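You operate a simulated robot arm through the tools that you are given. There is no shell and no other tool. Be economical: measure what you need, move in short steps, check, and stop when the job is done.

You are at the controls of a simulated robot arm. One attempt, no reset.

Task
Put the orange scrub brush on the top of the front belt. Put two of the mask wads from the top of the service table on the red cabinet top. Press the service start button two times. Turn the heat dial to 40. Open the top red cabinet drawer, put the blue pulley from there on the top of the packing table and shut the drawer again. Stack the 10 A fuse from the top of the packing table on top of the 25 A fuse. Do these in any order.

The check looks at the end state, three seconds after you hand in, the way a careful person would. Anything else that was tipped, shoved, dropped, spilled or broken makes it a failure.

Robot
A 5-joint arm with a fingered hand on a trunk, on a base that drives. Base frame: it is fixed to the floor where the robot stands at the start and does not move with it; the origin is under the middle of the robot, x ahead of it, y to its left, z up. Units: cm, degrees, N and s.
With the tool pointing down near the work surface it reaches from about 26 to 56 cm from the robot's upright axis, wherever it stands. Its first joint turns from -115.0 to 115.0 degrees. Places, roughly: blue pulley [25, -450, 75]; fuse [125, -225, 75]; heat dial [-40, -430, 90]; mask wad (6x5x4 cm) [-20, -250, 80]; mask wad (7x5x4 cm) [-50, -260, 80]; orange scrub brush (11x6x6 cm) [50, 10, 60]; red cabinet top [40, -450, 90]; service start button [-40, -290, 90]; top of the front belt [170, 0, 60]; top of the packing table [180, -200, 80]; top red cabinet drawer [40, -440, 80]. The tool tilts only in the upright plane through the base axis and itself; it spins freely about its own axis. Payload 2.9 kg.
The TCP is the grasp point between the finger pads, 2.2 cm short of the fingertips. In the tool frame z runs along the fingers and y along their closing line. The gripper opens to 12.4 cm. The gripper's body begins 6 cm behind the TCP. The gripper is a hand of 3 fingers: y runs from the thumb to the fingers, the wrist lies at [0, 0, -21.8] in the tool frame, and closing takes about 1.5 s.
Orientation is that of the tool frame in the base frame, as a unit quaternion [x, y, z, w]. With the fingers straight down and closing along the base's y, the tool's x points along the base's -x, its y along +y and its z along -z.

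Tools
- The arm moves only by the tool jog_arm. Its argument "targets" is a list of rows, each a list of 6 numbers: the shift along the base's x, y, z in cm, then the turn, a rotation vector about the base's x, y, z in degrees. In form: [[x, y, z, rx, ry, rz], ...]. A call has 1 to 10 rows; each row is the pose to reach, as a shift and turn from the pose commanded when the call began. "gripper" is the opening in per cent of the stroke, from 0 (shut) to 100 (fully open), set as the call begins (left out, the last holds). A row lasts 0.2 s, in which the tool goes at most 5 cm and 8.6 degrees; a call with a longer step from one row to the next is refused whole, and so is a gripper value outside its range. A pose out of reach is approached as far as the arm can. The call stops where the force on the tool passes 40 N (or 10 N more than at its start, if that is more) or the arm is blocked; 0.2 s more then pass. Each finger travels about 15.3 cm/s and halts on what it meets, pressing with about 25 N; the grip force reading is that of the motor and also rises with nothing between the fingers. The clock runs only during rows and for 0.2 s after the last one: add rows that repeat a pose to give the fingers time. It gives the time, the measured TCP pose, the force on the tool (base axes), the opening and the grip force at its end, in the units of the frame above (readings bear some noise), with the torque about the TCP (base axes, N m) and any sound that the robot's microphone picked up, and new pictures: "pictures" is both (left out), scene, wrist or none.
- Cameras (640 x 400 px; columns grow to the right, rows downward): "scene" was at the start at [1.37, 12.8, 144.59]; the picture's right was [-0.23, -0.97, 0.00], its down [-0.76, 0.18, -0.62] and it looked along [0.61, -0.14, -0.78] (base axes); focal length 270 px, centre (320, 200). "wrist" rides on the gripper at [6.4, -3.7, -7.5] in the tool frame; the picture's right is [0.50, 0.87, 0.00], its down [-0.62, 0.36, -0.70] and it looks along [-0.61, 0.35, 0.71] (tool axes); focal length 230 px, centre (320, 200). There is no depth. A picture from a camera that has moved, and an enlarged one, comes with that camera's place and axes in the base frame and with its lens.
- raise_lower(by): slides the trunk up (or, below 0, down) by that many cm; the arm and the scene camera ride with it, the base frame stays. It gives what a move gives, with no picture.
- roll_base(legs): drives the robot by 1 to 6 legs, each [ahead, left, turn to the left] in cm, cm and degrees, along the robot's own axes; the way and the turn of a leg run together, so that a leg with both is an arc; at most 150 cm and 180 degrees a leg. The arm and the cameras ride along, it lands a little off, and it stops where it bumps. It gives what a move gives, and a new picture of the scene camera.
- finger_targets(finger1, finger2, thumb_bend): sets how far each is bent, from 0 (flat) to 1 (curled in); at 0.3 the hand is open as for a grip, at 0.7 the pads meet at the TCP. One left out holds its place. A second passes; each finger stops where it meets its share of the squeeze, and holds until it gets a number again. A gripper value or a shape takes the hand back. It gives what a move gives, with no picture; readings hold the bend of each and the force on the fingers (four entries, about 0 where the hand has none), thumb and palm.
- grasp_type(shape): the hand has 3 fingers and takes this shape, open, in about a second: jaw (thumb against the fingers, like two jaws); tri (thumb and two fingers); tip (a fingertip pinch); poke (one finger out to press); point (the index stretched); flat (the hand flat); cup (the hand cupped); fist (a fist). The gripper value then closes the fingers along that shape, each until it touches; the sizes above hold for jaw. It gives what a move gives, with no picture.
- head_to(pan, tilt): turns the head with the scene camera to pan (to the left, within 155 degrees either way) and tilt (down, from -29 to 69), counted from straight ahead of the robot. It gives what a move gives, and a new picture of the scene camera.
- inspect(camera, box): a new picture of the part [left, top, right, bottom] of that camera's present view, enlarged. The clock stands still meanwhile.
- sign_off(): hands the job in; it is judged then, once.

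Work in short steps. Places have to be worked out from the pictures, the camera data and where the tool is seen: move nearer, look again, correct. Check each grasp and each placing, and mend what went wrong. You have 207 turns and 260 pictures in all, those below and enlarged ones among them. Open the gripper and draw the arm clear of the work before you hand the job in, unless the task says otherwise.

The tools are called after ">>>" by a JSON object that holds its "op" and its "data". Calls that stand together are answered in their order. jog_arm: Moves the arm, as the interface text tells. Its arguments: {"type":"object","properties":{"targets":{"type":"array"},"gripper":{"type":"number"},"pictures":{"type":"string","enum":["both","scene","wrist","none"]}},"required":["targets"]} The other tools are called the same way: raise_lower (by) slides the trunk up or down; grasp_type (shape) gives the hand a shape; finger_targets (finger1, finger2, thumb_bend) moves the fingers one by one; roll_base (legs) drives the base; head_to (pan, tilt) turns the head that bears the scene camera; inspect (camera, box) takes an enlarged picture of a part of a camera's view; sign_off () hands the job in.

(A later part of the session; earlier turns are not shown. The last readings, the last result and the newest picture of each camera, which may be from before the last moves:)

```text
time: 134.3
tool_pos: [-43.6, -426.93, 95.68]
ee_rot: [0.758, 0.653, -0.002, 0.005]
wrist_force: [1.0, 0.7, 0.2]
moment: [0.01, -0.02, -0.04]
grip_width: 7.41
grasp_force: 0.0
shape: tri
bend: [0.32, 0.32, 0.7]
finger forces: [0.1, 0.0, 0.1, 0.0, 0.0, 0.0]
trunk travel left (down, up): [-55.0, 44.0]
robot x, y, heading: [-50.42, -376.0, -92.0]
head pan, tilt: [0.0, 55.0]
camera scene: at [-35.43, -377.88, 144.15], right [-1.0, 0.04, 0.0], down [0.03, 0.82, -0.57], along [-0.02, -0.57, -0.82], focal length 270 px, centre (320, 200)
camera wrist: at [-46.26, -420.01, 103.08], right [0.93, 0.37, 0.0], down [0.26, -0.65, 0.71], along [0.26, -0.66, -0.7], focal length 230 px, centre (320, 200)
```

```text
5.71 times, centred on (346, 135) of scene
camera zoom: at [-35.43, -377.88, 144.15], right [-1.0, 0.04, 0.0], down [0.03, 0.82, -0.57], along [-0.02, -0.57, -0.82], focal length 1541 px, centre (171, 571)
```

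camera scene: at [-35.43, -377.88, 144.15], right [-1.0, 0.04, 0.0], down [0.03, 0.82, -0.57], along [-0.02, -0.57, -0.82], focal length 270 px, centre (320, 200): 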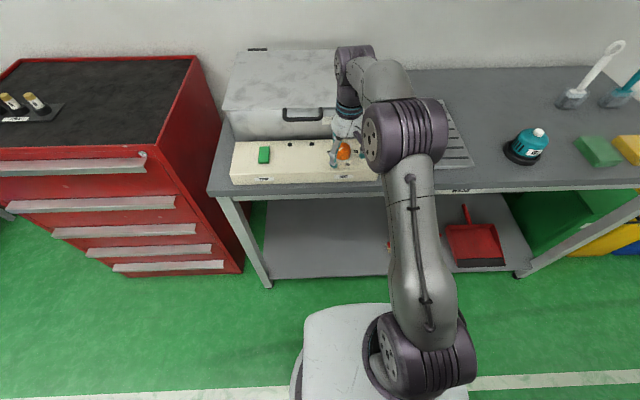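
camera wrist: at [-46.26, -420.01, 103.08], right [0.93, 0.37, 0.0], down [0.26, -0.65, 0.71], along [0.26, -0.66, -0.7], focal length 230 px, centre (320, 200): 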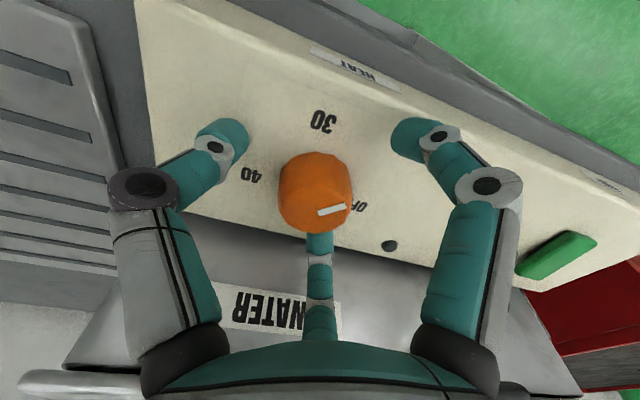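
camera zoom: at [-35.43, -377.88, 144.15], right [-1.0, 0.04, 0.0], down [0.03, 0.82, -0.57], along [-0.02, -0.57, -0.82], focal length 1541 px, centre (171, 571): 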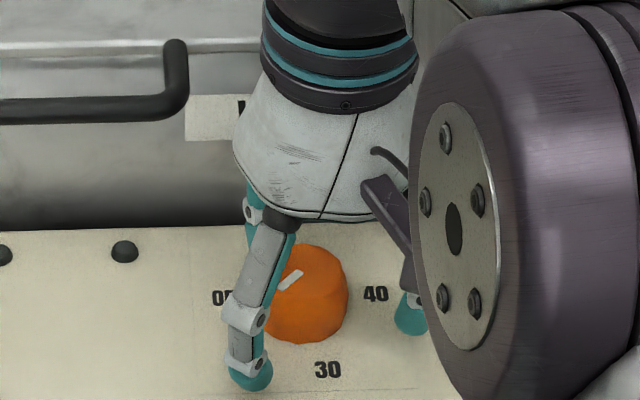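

Turned about 45°. Regrip and twist again, 64° this time, with a 0.3 cm shift to -x.

>>> {"op": "jog_arm", "data": {"targets": [[-0.3, 0, 0, 0, 0, 0], [-0.3, 0, 0, 0, 0, 0], [-0.3, 0, 0, 0, 0, 0], [-0.3, 0, 0, 0, 0, 0], [-0.3, 0, 0, 0, 0, 0], [-0.3, 0, 0, 0, 0, 0]], "gripper": 15, "pictures": "none"}}

>>> {"op": "jog_arm", "data": {"targets": [[0, 0, 0, 0, 0, 8], [0, 0, 0, 0, 0, 16], [0, 0, 0, 0, 0, 24], [0, 0, 0, 0, 0, 32], [0, 0, 0, 0, 0, 40], [0, 0, 0, 0, 0, 48], [0, 0, 0, 0, 0, 56], [0, 0, 0, 0, 0, 64], [0, 0, 0, 0, 0, 64]], "pictures": "none"}}

>>> {"op": "inspect", "data": {"camera": "scene", "box": [290, 100, 402, 170]}}

```text
time: 135.7
tool_pos: [-43.82, -426.9, 95.68]
ee_rot: [0.756, 0.654, -0.003, 0.004]
wrist_force: [1.5, 5.6, -6.4]
moment: [0.13, -0.09, 0.06]
grip_width: 2.54
grasp_force: 25.4
shape: tri
bend: [0.74, 0.37, 0.71]
finger forces: [18.4, 25.7, 0.0, 0.1, 16.1, 0.0]
trunk travel left (down, up): [-55.0, 44.0]
robot x, y, heading: [-49.94, -376.2, -92.5]
head pan, tilt: [0.0, 55.0]
```

```text
time: 137.7
tool_pos: [-44.7, -426.57, 95.87]
ee_rot: [0.295, 0.955, 0.015, -0.004]
wrist_force: [-32.7, 9.7, 1.6]
moment: [0.06, 0.8, -0.44]
grip_width: 2.21
grasp_force: 24.9
shape: tri
bend: [0.75, 0.78, 0.7]
finger forces: [10.7, 18.6, 0.0, 0.0, 44.7, 0.1]
trunk travel left (down, up): [-55.0, 44.0]
robot x, y, heading: [-49.68, -375.96, -92.3]
head pan, tilt: [0.0, 55.0]
```

```text
5.71 times, centred on (346, 135) of scene
camera zoom: at [-36.27, -377.6, 144.23], right [-1.0, 0.04, -0.01], down [0.04, 0.82, -0.57], along [-0.02, -0.57, -0.82], focal length 1541 px, centre (171, 571)
```

zoom: 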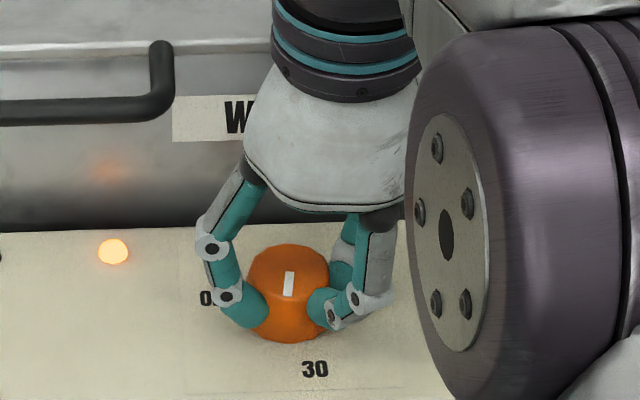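

Pointer is at 30 and the lamp came on. Forces suggest the knob centre is ≈[-44.1, -427.6]; I open, turn back, and recentre.

>>> {"op": "jog_arm", "data": {"targets": [[0, 0, 0, 0, 0, 0], [0, 0, 0, 0, 0, 0], [0, 0, 0, 0, 0, -8], [0, 0, 0, 0, 0, -16], [0, 0, 0, 0, 0, -24], [0, 0, 0, 0, 0, -32], [0, 0, 0, 0, 0, -40], [0, 0, 0, 0, 0, -48], [0, 0, 0, 0, 0, -56], [-0.2, -0.6, 0, 0, 0, -64]], "gripper": 60}}

>>> {"op": "inspect", "data": {"camera": "scene", "box": [290, 100, 402, 170]}}

```text
time: 139.9
tool_pos: [-44.25, -427.44, 95.73]
ee_rot: [0.757, 0.653, -0.003, 0.005]
wrist_force: [0.2, 0.4, 0.3]
moment: [0.0, 0.02, 0.0]
grip_width: 7.4
grasp_force: 0.0
shape: tri
bend: [0.32, 0.32, 0.7]
finger forces: [0.0, 0.0, 0.1, 0.1, 0.1, 0.0]
trunk travel left (down, up): [-55.0, 44.0]
robot x, y, heading: [-49.93, -376.13, -92.2]
head pan, tilt: [0.0, 55.0]
camera scene: at [-35.44, -377.92, 144.15], right [-1.0, 0.04, 0.0], down [0.03, 0.82, -0.57], along [-0.02, -0.57, -0.82], focal length 270 px, centre (320, 200)
camera wrist: at [-46.82, -420.65, 103.08], right [0.93, 0.37, 0.0], down [0.26, -0.66, 0.71], along [0.26, -0.66, -0.71], focal length 230 px, centre (320, 200)
```

scene: 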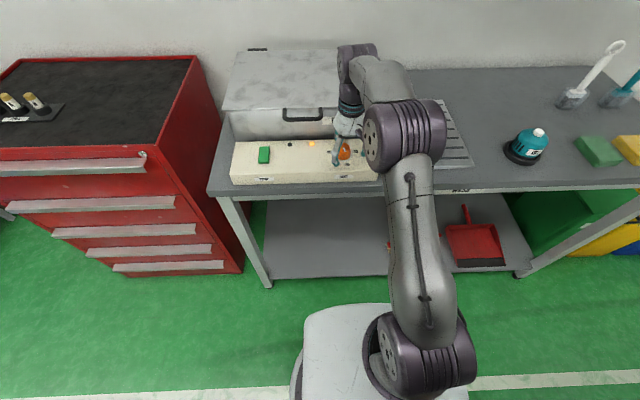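
wrist: 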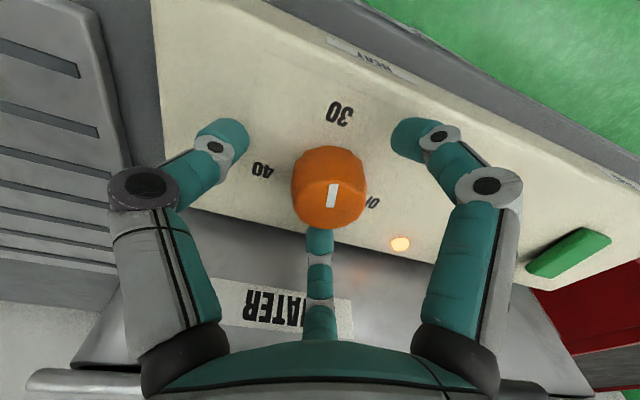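

```text
5.71 times, centred on (346, 135) of scene
camera zoom: at [-35.44, -377.92, 144.15], right [-1.0, 0.04, 0.0], down [0.03, 0.82, -0.57], along [-0.02, -0.57, -0.82], focal length 1541 px, centre (171, 571)
```

zoom: 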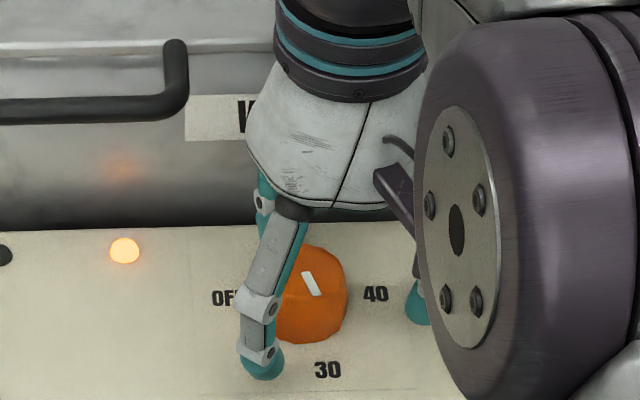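

Pointer slightly past 30. Regrip here and twist 64° more.

>>> {"op": "jog_arm", "data": {"targets": [[0.1, 0, 0, 0, 0, 0], [0.1, 0, 0, 0, 0, 0], [0.1, 0, 0, 0, 0, 0], [0.1, 0, 0, 0, 0, 0], [0.1, 0, 0, 0, 0, 0], [0.1, 0, 0, 0, 0, 0]], "gripper": 15, "pictures": "none"}}

>>> {"op": "jog_arm", "data": {"targets": [[0, 0, 0, 0, 0, 8], [0, 0, 0, 0, 0, 16], [0, 0, 0, 0, 0, 24], [0, 0, 0, 0, 0, 32], [0, 0, 0, 0, 0, 40], [0, 0, 0, 0, 0, 48], [0, 0, 0, 0, 0, 56], [0, 0, 0, 0, 0, 64], [0, 0, 0, 0, 0, 64]], "pictures": "wrist"}}

>>> {"op": "inspect", "data": {"camera": "scene", "box": [290, 100, 402, 170]}}

```text
time: 141.3
tool_pos: [-44.07, -427.57, 95.71]
ee_rot: [0.756, 0.654, -0.002, 0.004]
wrist_force: [-2.8, -2.9, 0.4]
moment: [-0.12, -0.06, -0.06]
grip_width: 2.7
grasp_force: 25.2
shape: tri
bend: [0.76, 0.43, 0.69]
finger forces: [20.0, 26.8, 0.0, 0.1, 17.6, 0.0]
trunk travel left (down, up): [-55.0, 44.0]
robot x, y, heading: [-49.85, -376.37, -92.3]
head pan, tilt: [0.0, 55.0]
```

```text
time: 142.8
tool_pos: [-44.32, -428.16, 95.65]
ee_rot: [0.409, 0.912, 0.007, -0.002]
wrist_force: [-7.3, -19.5, 4.3]
moment: [-0.31, -0.01, -0.26]
grip_width: 2.76
grasp_force: 24.3
shape: tri
bend: [0.76, 0.42, 0.69]
finger forces: [20.8, 27.2, 0.1, 0.1, 21.5, 0.1]
trunk travel left (down, up): [-55.0, 44.0]
robot x, y, heading: [-49.8, -376.35, -92.1]
head pan, tilt: [0.0, 55.0]
stopped in row 7: the force on the tool passed its limit at 42 N (the readings are from after the stop); the commanded pose is now the measured one
camera wrist: at [-51.32, -426.06, 103.14], right [0.32, 0.95, 0.01], down [0.68, -0.23, 0.7], along [0.67, -0.21, -0.72], focal length 230 px, centre (320, 200)
```

wrist: 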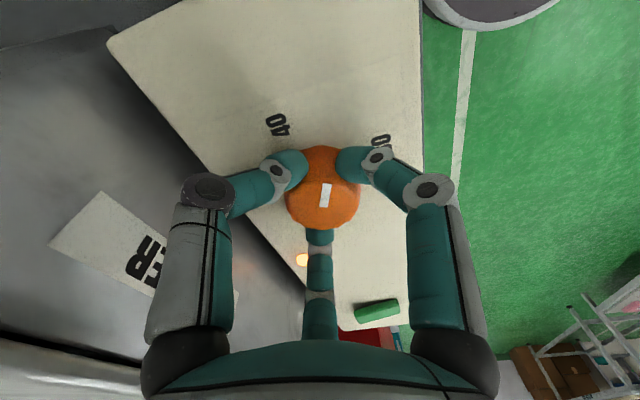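

```text
5.71 times, centred on (346, 135) of scene
camera zoom: at [-35.62, -378.42, 144.13], right [-1.0, 0.04, 0.0], down [0.03, 0.82, -0.57], along [-0.02, -0.57, -0.82], focal length 1541 px, centre (171, 571)
```

zoom: 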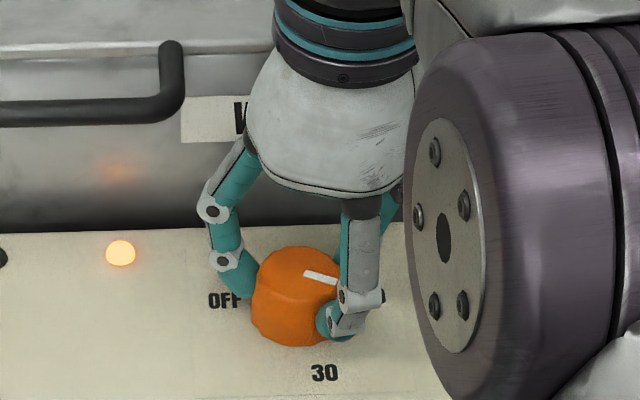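

Good grip now; pointer about 20° short of 40. I twist on 20° following the drift.

>>> {"op": "jog_arm", "data": {"targets": [[-0.05, -0.15, 0, 0, 0, 7], [-0.1, -0.3, 0, 0, 0, 14], [-0.1, -0.4, 0, 0, 0, 20], [-0.1, -0.4, 0, 0, 0, 20]], "pictures": "none"}}

>>> {"op": "inspect", "data": {"camera": "scene", "box": [290, 100, 402, 170]}}

```text
time: 143.8
tool_pos: [-44.31, -428.5, 95.55]
ee_rot: [0.244, 0.97, 0.007, -0.001]
wrist_force: [-7.6, -30.1, 10.6]
moment: [-0.46, 0.03, -0.31]
grip_width: 2.78
grasp_force: 24.6
shape: tri
bend: [0.76, 0.42, 0.69]
finger forces: [23.8, 26.8, 0.0, 0.0, 25.4, 0.0]
trunk travel left (down, up): [-55.0, 44.0]
robot x, y, heading: [-49.84, -376.32, -92.0]
head pan, tilt: [0.0, 55.0]
```

```text
5.71 times, centred on (346, 135) of scene
camera zoom: at [-35.65, -378.53, 144.17], right [-1.0, 0.04, 0.0], down [0.03, 0.82, -0.57], along [-0.02, -0.57, -0.82], focal length 1541 px, centre (171, 571)
```

zoom: 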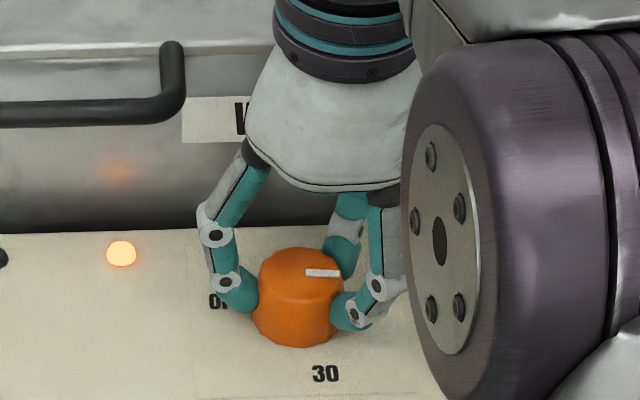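

Pointer now points at 40. I open and lift off to check.

>>> {"op": "jog_arm", "data": {"targets": [[0, 0, 0, 0, 0, 0], [0, 0, 0, 0, 0, 0], [0, 0.3, 0, 0, 0, 0], [0, 0.5, 3, 0, 0, 0], [0, 1, 7, 0, 0, 0], [0, 3, 11, 0, 0, 0], [0, 7, 13, 0, 0, 0], [0, 11, 13, 0, 0, 0]], "gripper": 60, "pictures": "none"}}

>>> {"op": "inspect", "data": {"camera": "scene", "box": [290, 110, 402, 180]}}

```text
time: 145.6
tool_pos: [-44.23, -416.78, 108.83]
ee_rot: [0.243, 0.97, 0.007, -0.003]
wrist_force: [-0.2, -0.3, -0.5]
moment: [-0.02, -0.01, -0.02]
grip_width: 7.39
grasp_force: 0.1
shape: tri
bend: [0.32, 0.32, 0.7]
finger forces: [0.0, 0.0, 0.0, 0.0, 0.0, 0.1]
trunk travel left (down, up): [-55.0, 44.0]
robot x, y, heading: [-50.02, -376.5, -92.1]
head pan, tilt: [0.0, 55.0]
```

```text
5.71 times, centred on (346, 145) of scene
camera zoom: at [-35.44, -377.8, 144.14], right [-1.0, 0.04, 0.0], down [0.03, 0.82, -0.57], along [-0.02, -0.57, -0.82], focal length 1541 px, centre (171, 514)
```

zoom: 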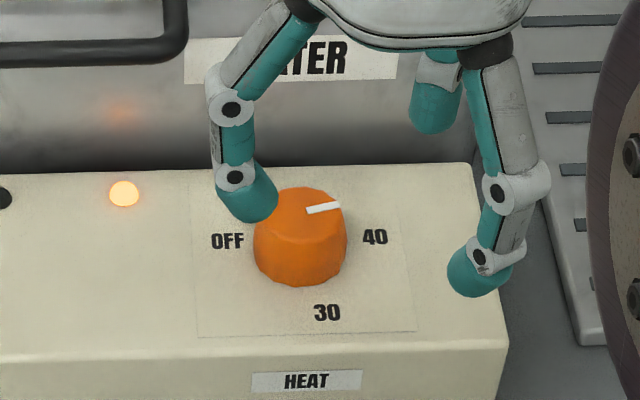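

>>> {"op": "inspect", "data": {"camera": "scene", "box": [318, 135, 374, 170]}}

>>> {"op": "inspect", "data": {"camera": "wrist", "box": [0, 0, 640, 400]}}

```text
11.43 times, centred on (346, 152) of scene
camera zoom: at [-35.44, -377.8, 144.14], right [-1.0, 0.04, 0.0], down [0.03, 0.82, -0.57], along [-0.02, -0.57, -0.82], focal length 3081 px, centre (23, 743)
```

zoom: 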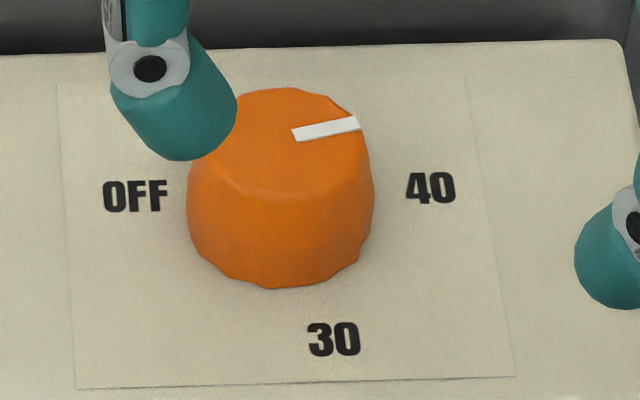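

```text
1.00 times, centred on (320, 200) of wrist (not enlarged: the box is as wide or as high as the picture)
camera zoom: at [-51.6, -417.3, 116.26], right [-0.03, 1.0, 0.02], down [0.71, 0.01, 0.7], along [0.7, 0.03, -0.71], focal length 230 px, centre (320, 200)
```

zoom: 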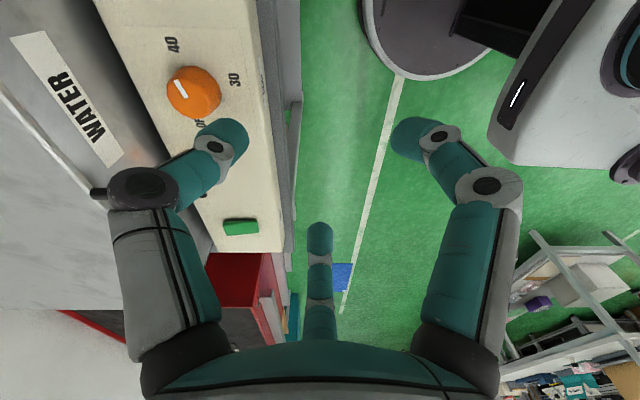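

The dial is on 40. Next the red cabinet: I strafe in front of it and look at the drawers.

>>> {"op": "roll_base", "data": {"legs": [[-8, 0, 2], [0, 82, 0]]}}

>>> {"op": "head_to", "data": {"pan": 0, "tilt": 48}}

>>> {"op": "inspect", "data": {"camera": "wrist", "box": [0, 0, 640, 400]}}

```text
time: 150.6
tool_pos: [38.3, -408.9, 108.68]
ee_rot: [0.227, 0.974, 0.008, -0.004]
wrist_force: [0.5, -0.8, 0.0]
moment: [-0.02, 0.02, -0.01]
grip_width: 7.37
grasp_force: 0.1
shape: tri
bend: [0.32, 0.32, 0.7]
finger forces: [0.0, 0.0, 0.1, 0.0, 0.1, 0.0]
trunk travel left (down, up): [-55.0, 44.0]
robot x, y, heading: [31.66, -368.5, -90.0]
head pan, tilt: [0.0, 55.0]
camera scene: at [45.83, -369.54, 144.14], right [-1.0, 0.0, 0.0], down [0.0, 0.82, -0.57], along [0.0, -0.57, -0.82], focal length 270 px, centre (320, 200)
```

scene: 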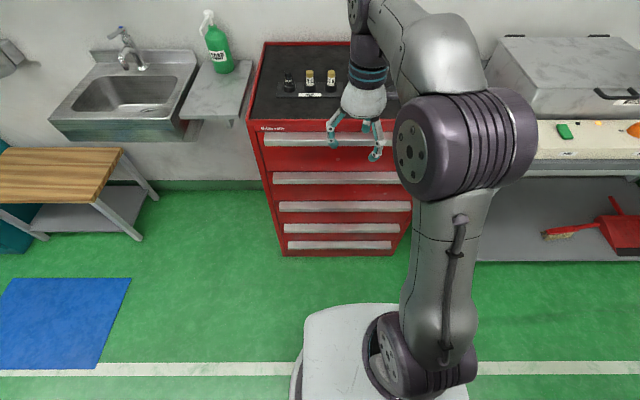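

```text
time: 151.3
tool_pos: [38.31, -408.91, 108.74]
ee_rot: [0.227, 0.974, 0.007, -0.004]
wrist_force: [-0.6, -0.4, -0.1]
moment: [0.02, 0.01, -0.02]
grip_width: 7.39
grasp_force: 0.0
shape: tri
bend: [0.32, 0.32, 0.7]
finger forces: [0.1, 0.0, 0.0, 0.1, 0.1, 0.0]
trunk travel left (down, up): [-55.0, 44.0]
robot x, y, heading: [30.96, -368.27, -90.1]
head pan, tilt: [0.0, 48.0]
camera scene: at [45.78, -370.2, 145.07], right [-1.0, 0.0, 0.0], down [0.0, 0.74, -0.67], along [0.0, -0.67, -0.74], focal length 270 px, centre (320, 200)
```

scene: 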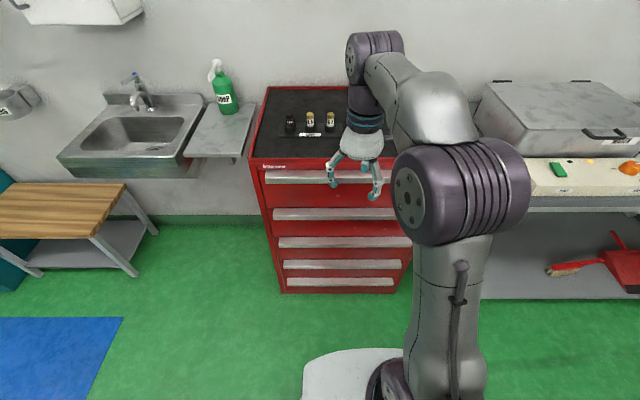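

```text
1.00 times, centred on (320, 200) of wrist (not enlarged: the box is as wide or as high as the picture)
camera zoom: at [31.06, -409.62, 116.2], right [-0.07, 1.0, 0.02], down [0.71, 0.04, 0.7], along [0.7, 0.06, -0.71], focal length 230 px, centre (320, 200)
```

zoom: 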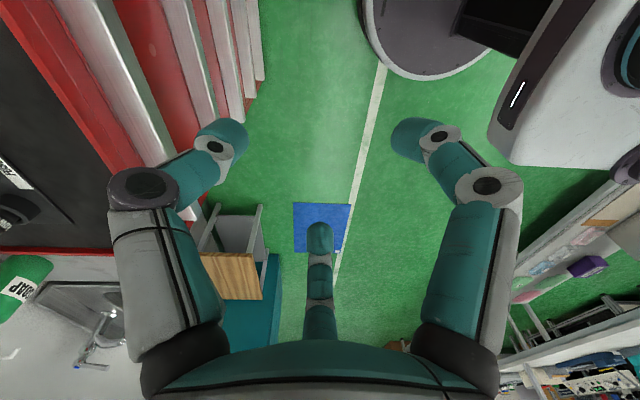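

>>> {"op": "inspect", "data": {"camera": "scene", "box": [245, 145, 341, 205]}}

>>> {"op": "inspect", "data": {"camera": "wrist", "box": [0, 0, 260, 200]}}

```text
6.67 times, centred on (293, 175) of scene
camera zoom: at [45.78, -370.2, 145.07], right [-1.0, 0.0, 0.0], down [0.0, 0.74, -0.67], along [0.0, -0.67, -0.74], focal length 1797 px, centre (500, 367)
```

zoom: 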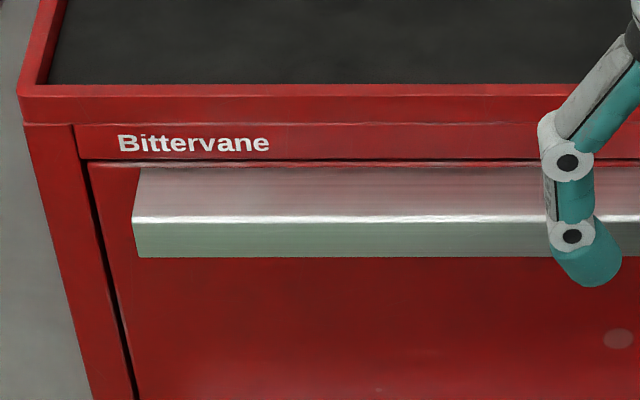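

```text
2.00 times, centred on (130, 100) of wrist
camera zoom: at [31.06, -409.62, 116.2], right [-0.07, 1.0, 0.02], down [0.71, 0.04, 0.7], along [0.7, 0.06, -0.71], focal length 460 px, centre (700, 400)
```

zoom: 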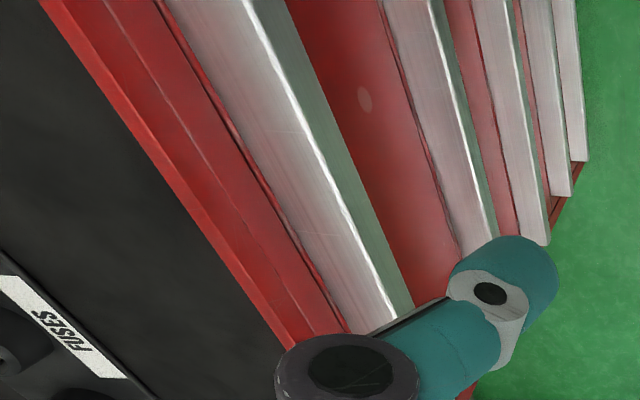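

The drawer has a lip-type bar handle; a horizontal hand pinching it from above and below should work. First I straighten the hand (+26°) in line with the base axis, and give the base room.

>>> {"op": "jog_arm", "data": {"targets": [[-2, 0, 0, 0, 0, 6.6], [-4, 0, 0, 0, 0, 13.2], [-6, 0, 0, 0, 0, 19.8], [-7, 0, 0, 0, 0, 26.2]], "pictures": "none"}}

>>> {"op": "grasp_type", "data": {"shape": "jaw"}}

>>> {"op": "roll_base", "data": {"legs": [[-14, 6, 0]]}}

```text
time: 152.3
tool_pos: [35.69, -408.44, 108.79]
ee_rot: [0.003, 1.0, 0.007, -0.002]
wrist_force: [0.3, 0.1, 0.2]
moment: [0.02, 0.0, -0.01]
grip_width: 7.4
grasp_force: 0.1
shape: tri
bend: [0.32, 0.32, 0.7]
finger forces: [0.0, 0.0, 0.1, 0.0, 0.1, 0.0]
out of reach, approached as far as the arm can: row 4
trunk travel left (down, up): [-55.0, 44.0]
robot x, y, heading: [31.24, -368.38, -90.1]
head pan, tilt: [0.0, 48.0]
```

```text
time: 153.2
tool_pos: [35.52, -408.64, 108.77]
ee_rot: [0.004, 1.0, 0.007, -0.001]
wrist_force: [-0.1, -0.3, 0.1]
moment: [0.02, -0.03, -0.04]
grip_width: 12.38
grasp_force: 0.0
shape: jaw
bend: [0.3, 0.3, 0.3]
finger forces: [0.1, 0.0, 0.0, 0.0, 0.1, 0.1]
trunk travel left (down, up): [-55.0, 44.0]
robot x, y, heading: [31.24, -368.21, -90.3]
head pan, tilt: [0.0, 48.0]
```

```text
time: 154.6
tool_pos: [41.7, -394.06, 108.68]
ee_rot: [0.003, 1.0, 0.008, -0.001]
wrist_force: [-0.1, -0.5, -0.4]
moment: [-0.03, 0.03, 0.0]
grip_width: 12.36
grasp_force: 0.1
shape: jaw
bend: [0.3, 0.3, 0.3]
finger forces: [0.0, 0.0, 0.1, 0.0, 0.0, 0.1]
trunk travel left (down, up): [-55.0, 44.0]
robot x, y, heading: [37.51, -354.12, -90.0]
head pan, tilt: [0.0, 48.0]
camera scene: at [51.87, -355.68, 145.06], right [-1.0, 0.0, 0.0], down [0.0, 0.74, -0.67], along [0.0, -0.67, -0.74], focal length 270 px, centre (320, 200)
```

scene: 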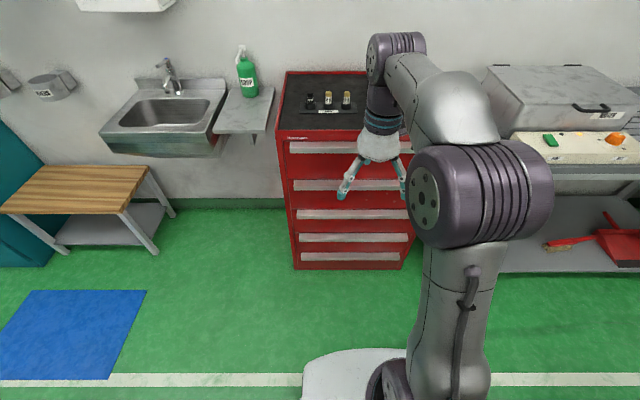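

The wrist roll seems to be at its limit this way round, so I turn the hand the other way (180° back) before tilting it level.

>>> {"op": "jog_arm", "data": {"targets": [[0, 0, 0, 0, 0, -8.5], [0, 0, 0, 0, 0, -17], [0, 0, 0, 0, 0, -25.5], [0, 0, 0, 0, 0, -34], [0, 0, 0, 0, 0, -42.5], [0, 0, 0, 0, 0, -51], [0, 0, 0, 0, 0, -59.5], [-1, 0, 0, 0, 0, -68], [-2, 0, 0, 0, 0, -76.5], [-4, 0, 0, 0, 0, -85]], "pictures": "none"}}

>>> {"op": "jog_arm", "data": {"targets": [[0, 0, 0, 0, 0, -8.5], [0, 0, 0, 0, 0, -17], [0, 0, 0, 0, 0, -25.5], [0, 0, 0, 0, 0, -34], [0, 0, 0, 0, 0, -42.5], [0, 0, 0, 0, 0, -51], [0, 0, 0, 0, 0, -59.5], [0, 0, 0, 0, 0, -68], [0, 0, 0, 0, 0, -76.5], [0, 0, 0, 0, 0, -85]], "pictures": "none"}}

>>> {"op": "jog_arm", "data": {"targets": [[0, 0, 0, 0, 0, -5], [0, 0, 0, 0, 0, -10]], "pictures": "none"}}

```text
time: 156.8
tool_pos: [37.57, -394.22, 108.84]
ee_rot: [0.679, 0.734, 0.001, -0.002]
wrist_force: [0.2, 0.5, -0.7]
moment: [0.0, 0.0, 0.06]
grip_width: 12.38
grasp_force: 0.1
shape: jaw
bend: [0.3, 0.3, 0.3]
finger forces: [0.0, 0.1, 0.0, 0.0, 0.1, 0.0]
trunk travel left (down, up): [-55.0, 44.0]
robot x, y, heading: [37.54, -353.84, -90.2]
head pan, tilt: [0.0, 48.0]
```

```text
time: 159.0
tool_pos: [37.74, -394.18, 108.88]
ee_rot: [0.997, 0.083, 0.0, 0.008]
wrist_force: [-0.5, 0.0, -0.5]
moment: [-0.03, -0.02, 0.0]
grip_width: 12.41
grasp_force: 0.1
shape: jaw
bend: [0.3, 0.3, 0.3]
finger forces: [0.0, 0.0, 0.1, 0.1, 0.0, 0.0]
trunk travel left (down, up): [-55.0, 44.0]
robot x, y, heading: [37.36, -354.06, -89.9]
head pan, tilt: [0.0, 48.0]
```

```text
time: 159.6
tool_pos: [37.66, -394.23, 108.73]
ee_rot: [1.0, -0.003, 0.0, 0.006]
wrist_force: [-0.7, -0.1, -0.2]
moment: [0.05, 0.03, 0.01]
grip_width: 12.38
grasp_force: 0.1
shape: jaw
bend: [0.3, 0.3, 0.3]
finger forces: [0.0, 0.0, 0.0, 0.0, 0.0, 0.1]
trunk travel left (down, up): [-55.0, 44.0]
robot x, y, heading: [37.43, -353.9, -90.1]
head pan, tilt: [0.0, 48.0]
```

Now tilt the hand level (fingers toward -y) while moving out a little.

>>> {"op": "jog_arm", "data": {"targets": [[0, -2, 0, -8.5, 0, 0], [0, -4, 0, -17, 0, 0], [0, -6, 0, -25.5, 0, 0], [0, -8, 0, -34, 0, 0], [0, -10, 0, -42.5, 0, 0], [0, -11, 0, -51, 0, 0], [0, -12, 0, -59.5, 0, 0], [0, -13, 0, -68, 0, 0], [0, -14, 0, -76.5, 0, 0], [0, -15, 0, -85, 0, 0]]}}

```text
time: 161.8
tool_pos: [37.61, -409.25, 108.77]
ee_rot: [0.733, -0.001, 0.004, 0.68]
wrist_force: [-0.1, -0.5, -0.6]
moment: [0.0, 0.0, 0.01]
grip_width: 12.41
grasp_force: 0.2
shape: jaw
bend: [0.3, 0.3, 0.3]
finger forces: [0.0, 0.0, 0.0, 0.1, 0.0, 0.1]
trunk travel left (down, up): [-55.0, 44.0]
robot x, y, heading: [36.96, -354.06, -90.0]
head pan, tilt: [0.0, 48.0]
camera scene: at [51.81, -355.9, 145.07], right [-1.0, 0.0, 0.0], down [0.0, 0.74, -0.67], along [0.0, -0.67, -0.74], focal length 270 px, centre (320, 200)
camera wrist: at [44.09, -401.48, 105.58], right [0.49, -0.06, 0.87], down [-0.62, 0.67, 0.4], along [-0.6, -0.74, 0.29], focal length 230 px, centre (320, 200)
```

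scene: 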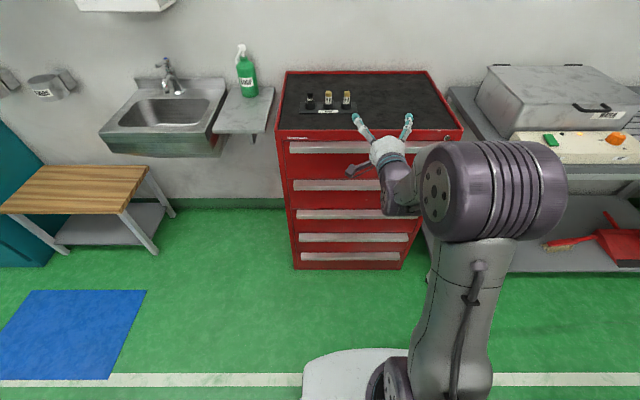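
wrist: 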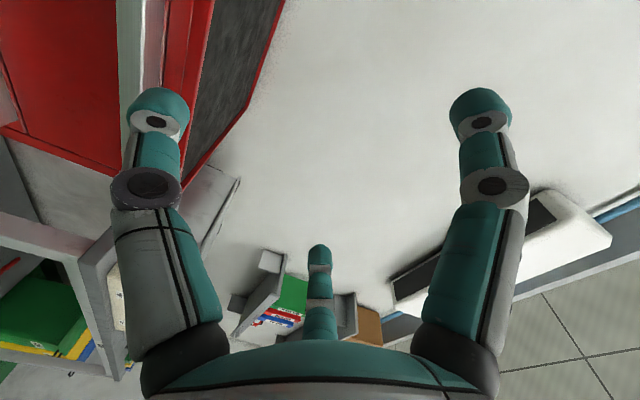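

Level pose works. I measure the cabinet front and handle from this second camera position.

>>> {"op": "inspect", "data": {"camera": "scene", "box": [275, 120, 371, 180]}}

```text
6.67 times, centred on (323, 150) of scene
camera zoom: at [51.81, -355.9, 145.07], right [-1.0, 0.0, 0.0], down [0.0, 0.74, -0.67], along [0.0, -0.67, -0.74], focal length 1797 px, centre (300, 533)
```

zoom: 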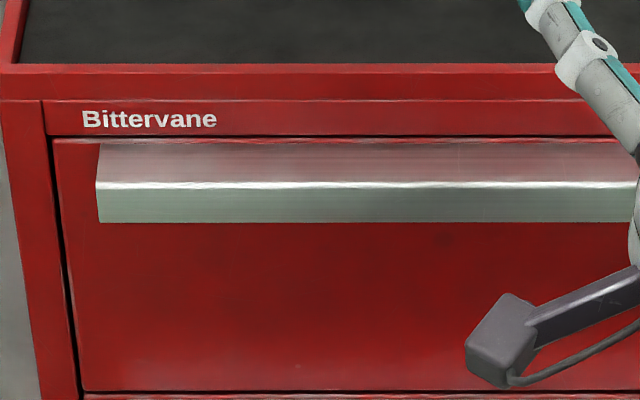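

Handle bar: y -431…-428.4, z 88…90.7; cabinet top ≈94.8. I lower the level hand in front of it at z≈89.3.

>>> {"op": "jog_arm", "data": {"targets": [[0, 0, -4, -2.5, 0, 0], [0, 0, -8, -5, 0, 0], [0, 0, -12, -5, 0, 0], [0, -1, -16, -5, 0, 0], [0, -3, -19.4, -5, 0, 0], [0, -7, -19.4, -5, 0, 0], [0, -10, -19.4, -5, 0, 0], [0, -10, -19.4, -5, 0, 0]], "gripper": 70}}

>>> {"op": "inspect", "data": {"camera": "scene", "box": [320, 120, 432, 190]}}

```text
time: 163.6
tool_pos: [37.65, -419.13, 89.36]
ee_rot: [0.703, 0.001, 0.004, 0.712]
wrist_force: [-0.2, -0.4, -0.5]
moment: [0.0, 0.01, 0.0]
grip_width: 8.72
grasp_force: 0.2
shape: jaw
bend: [0.28, 0.28, 0.74]
finger forces: [0.1, 0.1, 0.1, 0.1, 0.1, 0.1]
trunk travel left (down, up): [-55.0, 44.0]
robot x, y, heading: [37.01, -354.25, -90.2]
head pan, tilt: [0.0, 48.0]
camera scene: at [51.81, -355.79, 145.07], right [-1.0, 0.0, 0.0], down [0.0, 0.74, -0.67], along [0.0, -0.67, -0.74], focal length 270 px, centre (320, 200)
camera wrist: at [44.15, -411.77, 85.51], right [0.49, 0.01, 0.87], down [-0.62, 0.7, 0.34], along [-0.61, -0.71, 0.36], focal length 230 px, centre (320, 200)
```

scene: 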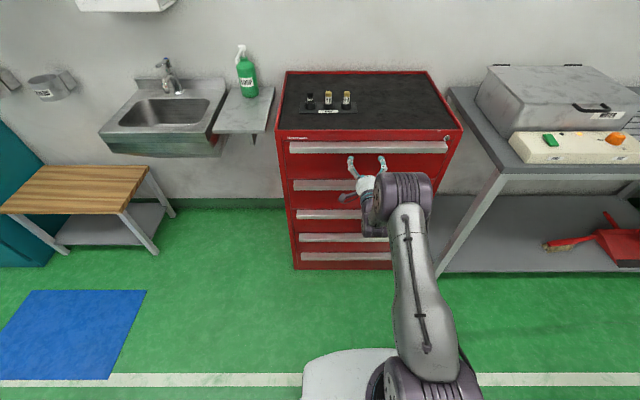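
wrist: 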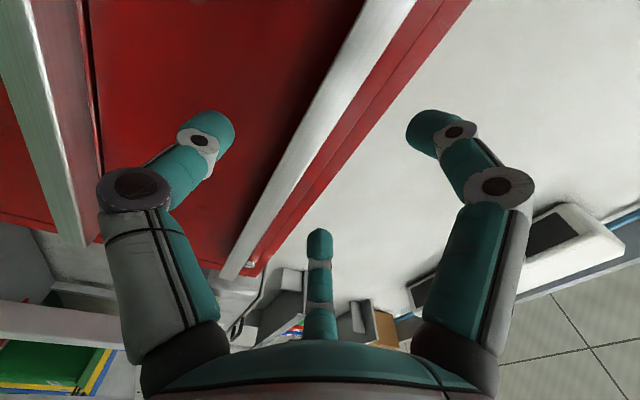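

```text
5.71 times, centred on (376, 155) of scene
camera zoom: at [51.81, -355.79, 145.07], right [-1.0, 0.0, 0.0], down [0.0, 0.74, -0.67], along [0.0, -0.67, -0.74], focal length 1541 px, centre (0, 457)
```

zoom: 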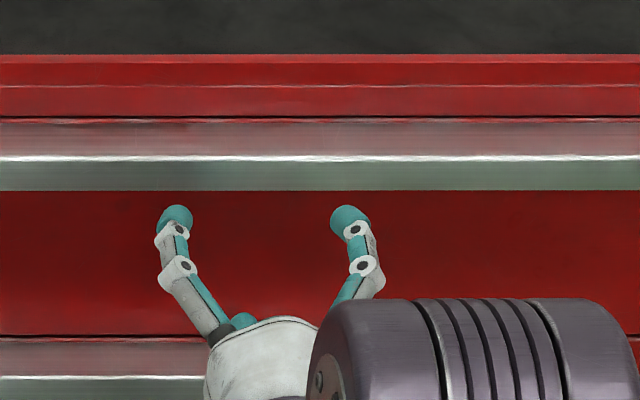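

The bar passes between thumb (below) and fingers (above). I move forward 8.5 cm.

>>> {"op": "jog_arm", "data": {"targets": [[0, -3, 0, 0, 0, 0], [0, -6, 0, 0, 0, 0], [0, -8.5, 0, 0, 0, 0], [0, -8.5, 0, 0, 0, 0]]}}

>>> {"op": "inspect", "data": {"camera": "scene", "box": [320, 120, 432, 190]}}

```text
time: 164.6
tool_pos: [37.78, -427.62, 89.33]
ee_rot: [0.702, 0.0, 0.004, 0.712]
wrist_force: [-0.4, 1.4, 0.6]
moment: [0.01, 0.01, 0.02]
grip_width: 8.7
grasp_force: 0.0
shape: jaw
bend: [0.28, 0.28, 0.74]
finger forces: [0.0, 0.0, 0.0, 0.1, 0.0, 0.0]
trunk travel left (down, up): [-55.0, 44.0]
robot x, y, heading: [37.28, -354.19, -90.0]
head pan, tilt: [0.0, 48.0]
camera scene: at [51.81, -355.79, 145.07], right [-1.0, 0.0, 0.0], down [0.0, 0.74, -0.67], along [0.0, -0.67, -0.74], focal length 270 px, centre (320, 200)
camera wrist: at [44.13, -420.25, 85.52], right [0.49, 0.01, 0.87], down [-0.62, 0.7, 0.34], along [-0.61, -0.71, 0.36], focal length 230 px, centre (320, 200)
```

scene: 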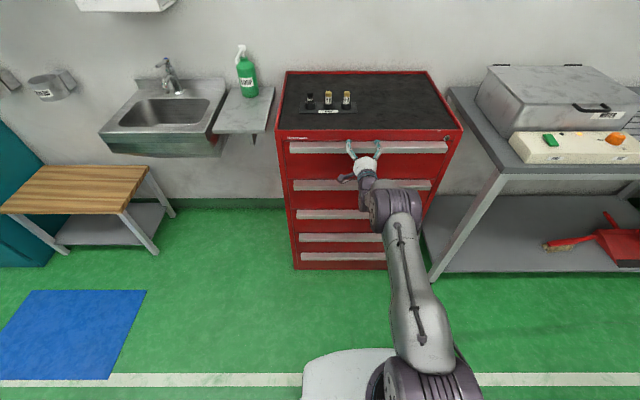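
wrist: 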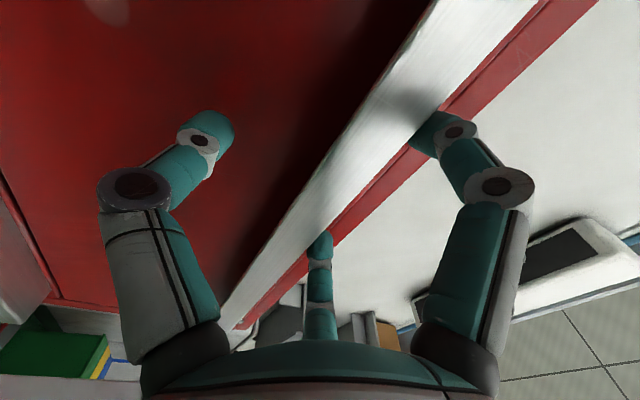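

```text
5.71 times, centred on (376, 155) of scene
camera zoom: at [51.81, -355.79, 145.07], right [-1.0, 0.0, 0.0], down [0.0, 0.74, -0.67], along [0.0, -0.67, -0.74], focal length 1541 px, centre (0, 457)
```

zoom: 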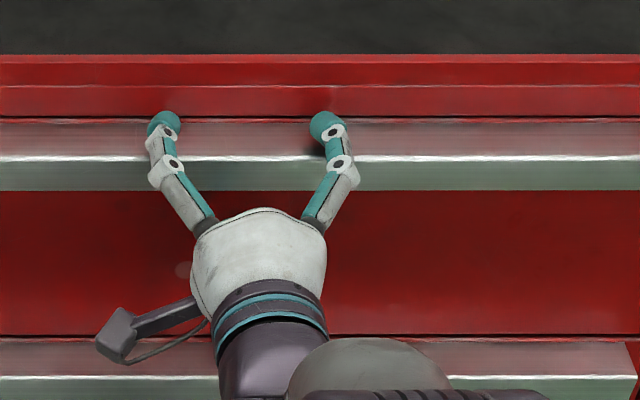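

Positioned on the bar; I close the hand on it.

>>> {"op": "jog_arm", "data": {"targets": [[0, 0, 0, 0, 0, 0], [0, 0, 0, 0, 0, 0], [0, 0, 0, 0, 0, 0], [0, 0, 0, 0, 0, 0], [0, 0, 0, 0, 0, 0], [0, 0, 0, 0, 0, 0], [0, 0, 0, 0, 0, 0]], "gripper": 5}}

>>> {"op": "inspect", "data": {"camera": "scene", "box": [320, 120, 432, 190]}}

```text
time: 166.2
tool_pos: [37.66, -427.42, 89.99]
ee_rot: [0.698, 0.001, 0.003, 0.716]
wrist_force: [0.4, -5.8, 31.3]
moment: [-1.05, 0.0, -0.01]
grip_width: 2.03
grasp_force: 25.5
shape: jaw
bend: [0.52, 0.52, 0.75]
finger forces: [25.9, 26.0, 0.0, 0.0, 23.1, 0.0]
trunk travel left (down, up): [-55.0, 44.0]
robot x, y, heading: [37.36, -353.96, -90.2]
head pan, tilt: [0.0, 48.0]
camera scene: at [51.8, -355.26, 145.09], right [-1.0, 0.0, 0.0], down [0.0, 0.74, -0.67], along [0.0, -0.67, -0.74], focal length 270 px, centre (320, 200)
camera wrist: at [44.13, -420.01, 86.02], right [0.49, 0.03, 0.87], down [-0.62, 0.71, 0.33], along [-0.61, -0.71, 0.37], focal length 230 px, centre (320, 200)
```

scene: 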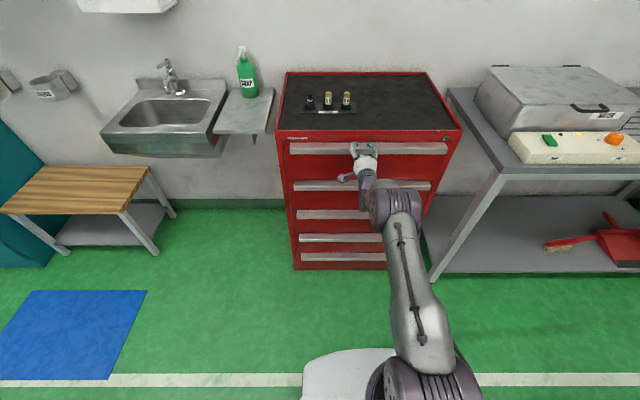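
wrist: 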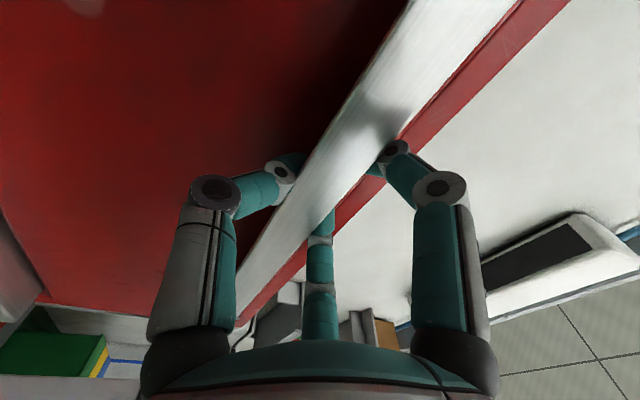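

```text
5.71 times, centred on (376, 155) of scene
camera zoom: at [51.8, -355.26, 145.09], right [-1.0, 0.0, 0.0], down [0.0, 0.74, -0.67], along [0.0, -0.67, -0.74], focal length 1541 px, centre (0, 457)
```

zoom: 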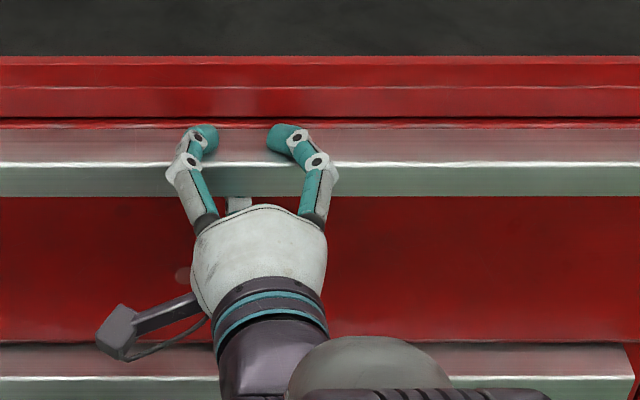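

Gripped; I relieve the vertical offset by raising 0.7 and pull 3 cm to test.

>>> {"op": "jog_arm", "data": {"targets": [[0, 0, 0.7, 0, 0, 0], [0, 0.5, 0.7, 0, 0, 0], [0, 1.5, 0.7, 0, 0, 0], [0, 3, 0.7, 0, 0, 0], [0, 3, 0.7, 0, 0, 0]], "pictures": "scene"}}

```text
time: 167.4
tool_pos: [37.67, -424.52, 90.3]
ee_rot: [0.701, -0.001, 0.004, 0.714]
wrist_force: [-0.7, 0.6, 15.3]
moment: [-0.91, 0.01, 0.01]
grip_width: 1.96
grasp_force: 24.7
shape: jaw
bend: [0.75, 0.75, 0.77]
finger forces: [22.0, 21.7, 0.1, 0.0, 26.6, 0.1]
trunk travel left (down, up): [-55.0, 44.0]
robot x, y, heading: [37.15, -353.6, -90.2]
head pan, tilt: [0.0, 48.0]
camera scene: at [51.78, -355.44, 145.08], right [-1.0, 0.0, 0.0], down [0.0, 0.74, -0.67], along [0.0, -0.67, -0.74], focal length 270 px, centre (320, 200)
```

scene: 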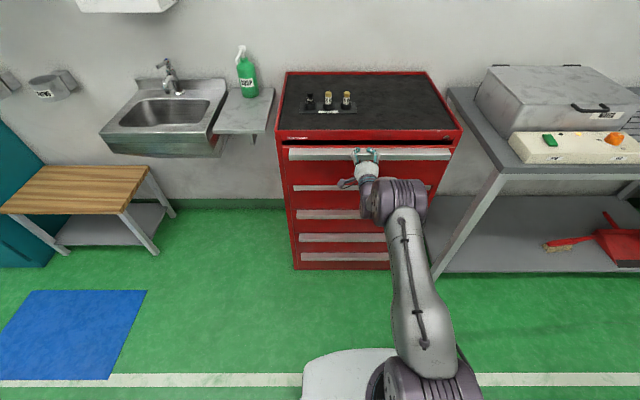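

The drawer opens. I keep pulling 18 cm more.

>>> {"op": "jog_arm", "data": {"targets": [[0, 2, 0.3, 0, 0, 0], [0, 4, 0.3, 0, 0, 0], [0, 6, 0.3, 0, 0, 0], [0, 8, 0.3, 0, 0, 0], [0, 10, 0.3, 0, 0, 0], [0, 12, 0.3, 0, 0, 0], [0, 14, 0.3, 0, 0, 0], [0, 16, 0.3, 0, 0, 0], [0, 18, 0.3, 0, 0, 0]], "pictures": "scene"}}

```text
time: 169.4
tool_pos: [37.65, -406.44, 90.54]
ee_rot: [0.7, 0.0, 0.004, 0.714]
wrist_force: [3.0, 1.6, 23.2]
moment: [-1.14, 0.0, -0.04]
grip_width: 1.92
grasp_force: 24.9
shape: jaw
bend: [0.77, 0.77, 0.78]
finger forces: [22.3, 25.9, 0.0, 0.0, 26.2, 0.0]
trunk travel left (down, up): [-55.0, 44.0]
robot x, y, heading: [36.96, -354.06, -90.1]
head pan, tilt: [0.0, 48.0]
camera scene: at [51.89, -355.33, 145.08], right [-1.0, 0.0, 0.0], down [0.0, 0.74, -0.67], along [0.0, -0.67, -0.74], focal length 270 px, centre (320, 200)
```

scene: 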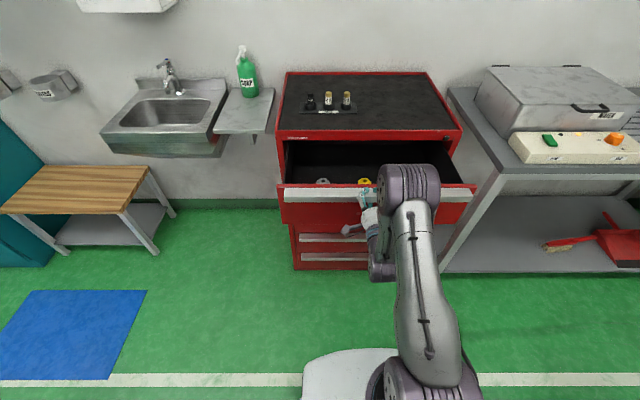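

Open ~21 cm; pulleys are visible just behind the front. I pull another 6 cm with the base.

>>> {"op": "roll_base", "data": {"legs": [[-6, 0, 0]]}}

>>> {"op": "inspect", "data": {"camera": "scene", "box": [270, 130, 430, 230]}}

```text
time: 170.3
tool_pos: [37.56, -400.51, 90.54]
ee_rot: [0.699, -0.001, 0.002, 0.715]
wrist_force: [3.3, 0.0, 26.2]
moment: [-1.23, -0.04, -0.02]
grip_width: 1.97
grasp_force: 24.7
shape: jaw
bend: [0.77, 0.77, 0.78]
finger forces: [25.1, 27.1, 0.0, 0.0, 25.4, 0.1]
trunk travel left (down, up): [-55.0, 44.0]
robot x, y, heading: [37.29, -348.21, -90.6]
head pan, tilt: [0.0, 48.0]
camera scene: at [51.89, -349.25, 145.08], right [-1.0, 0.0, 0.0], down [0.0, 0.74, -0.67], along [0.0, -0.67, -0.74], focal length 270 px, centre (320, 200)
```

scene: 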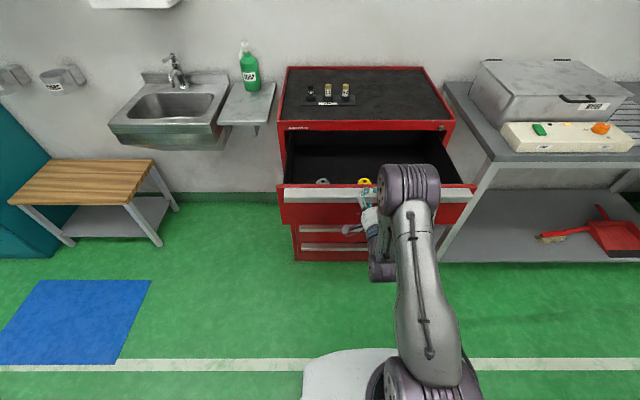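

```text
4.00 times, centred on (350, 180) of scene
camera zoom: at [51.89, -349.25, 145.08], right [-1.0, 0.0, 0.0], down [0.0, 0.74, -0.67], along [0.0, -0.67, -0.74], focal length 1078 px, centre (200, 280)
```

zoom: 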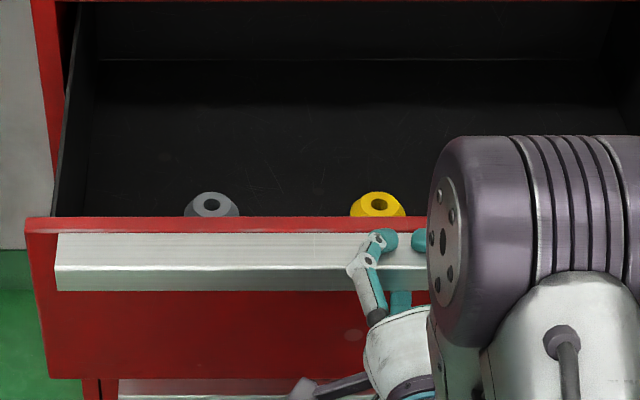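

Drawer is open ~27 cm. I release the handle, then back off.

>>> {"op": "jog_arm", "data": {"targets": [[0, 0, 0, 0, 0, 0], [0, 0, 0, 0, 0, 0], [0, 0, 0, 0, 0, 0], [0, 0, 0, 0, 0, 0]], "gripper": 70, "pictures": "none"}}

>>> {"op": "roll_base", "data": {"legs": [[-12, 0, 0]]}}

```text
time: 171.3
tool_pos: [37.49, -400.68, 90.44]
ee_rot: [0.701, 0.0, 0.002, 0.713]
wrist_force: [-0.4, 0.1, -0.5]
moment: [-0.01, -0.03, 0.03]
grip_width: 8.64
grasp_force: 0.1
shape: jaw
bend: [0.29, 0.29, 0.74]
finger forces: [0.0, 0.0, 0.1, 0.1, 0.1, 0.0]
trunk travel left (down, up): [-55.0, 44.0]
robot x, y, heading: [37.57, -347.91, -89.9]
head pan, tilt: [0.0, 48.0]
```

```text
time: 172.6
tool_pos: [37.6, -389.02, 90.46]
ee_rot: [0.7, 0.0, 0.003, 0.714]
wrist_force: [0.7, -0.5, -0.1]
moment: [0.03, -0.02, 0.01]
grip_width: 8.65
grasp_force: 0.1
shape: jaw
bend: [0.29, 0.29, 0.74]
finger forces: [0.0, 0.0, 0.0, 0.0, 0.0, 0.1]
trunk travel left (down, up): [-55.0, 44.0]
robot x, y, heading: [37.18, -336.29, -89.9]
head pan, tilt: [0.0, 48.0]
camera scene: at [51.84, -337.96, 145.07], right [-1.0, 0.0, 0.0], down [0.0, 0.74, -0.67], along [0.0, -0.67, -0.74], focal length 270 px, centre (320, 200)
```

scene: 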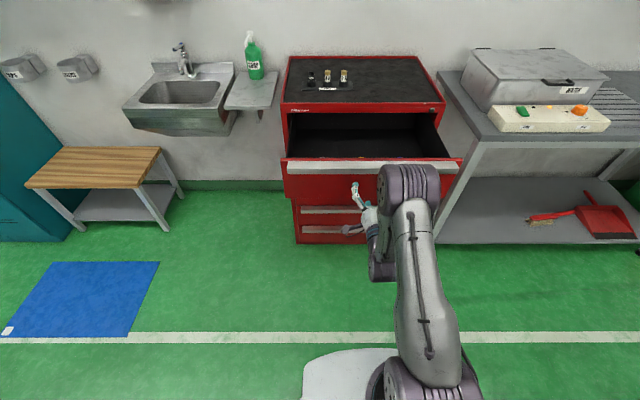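

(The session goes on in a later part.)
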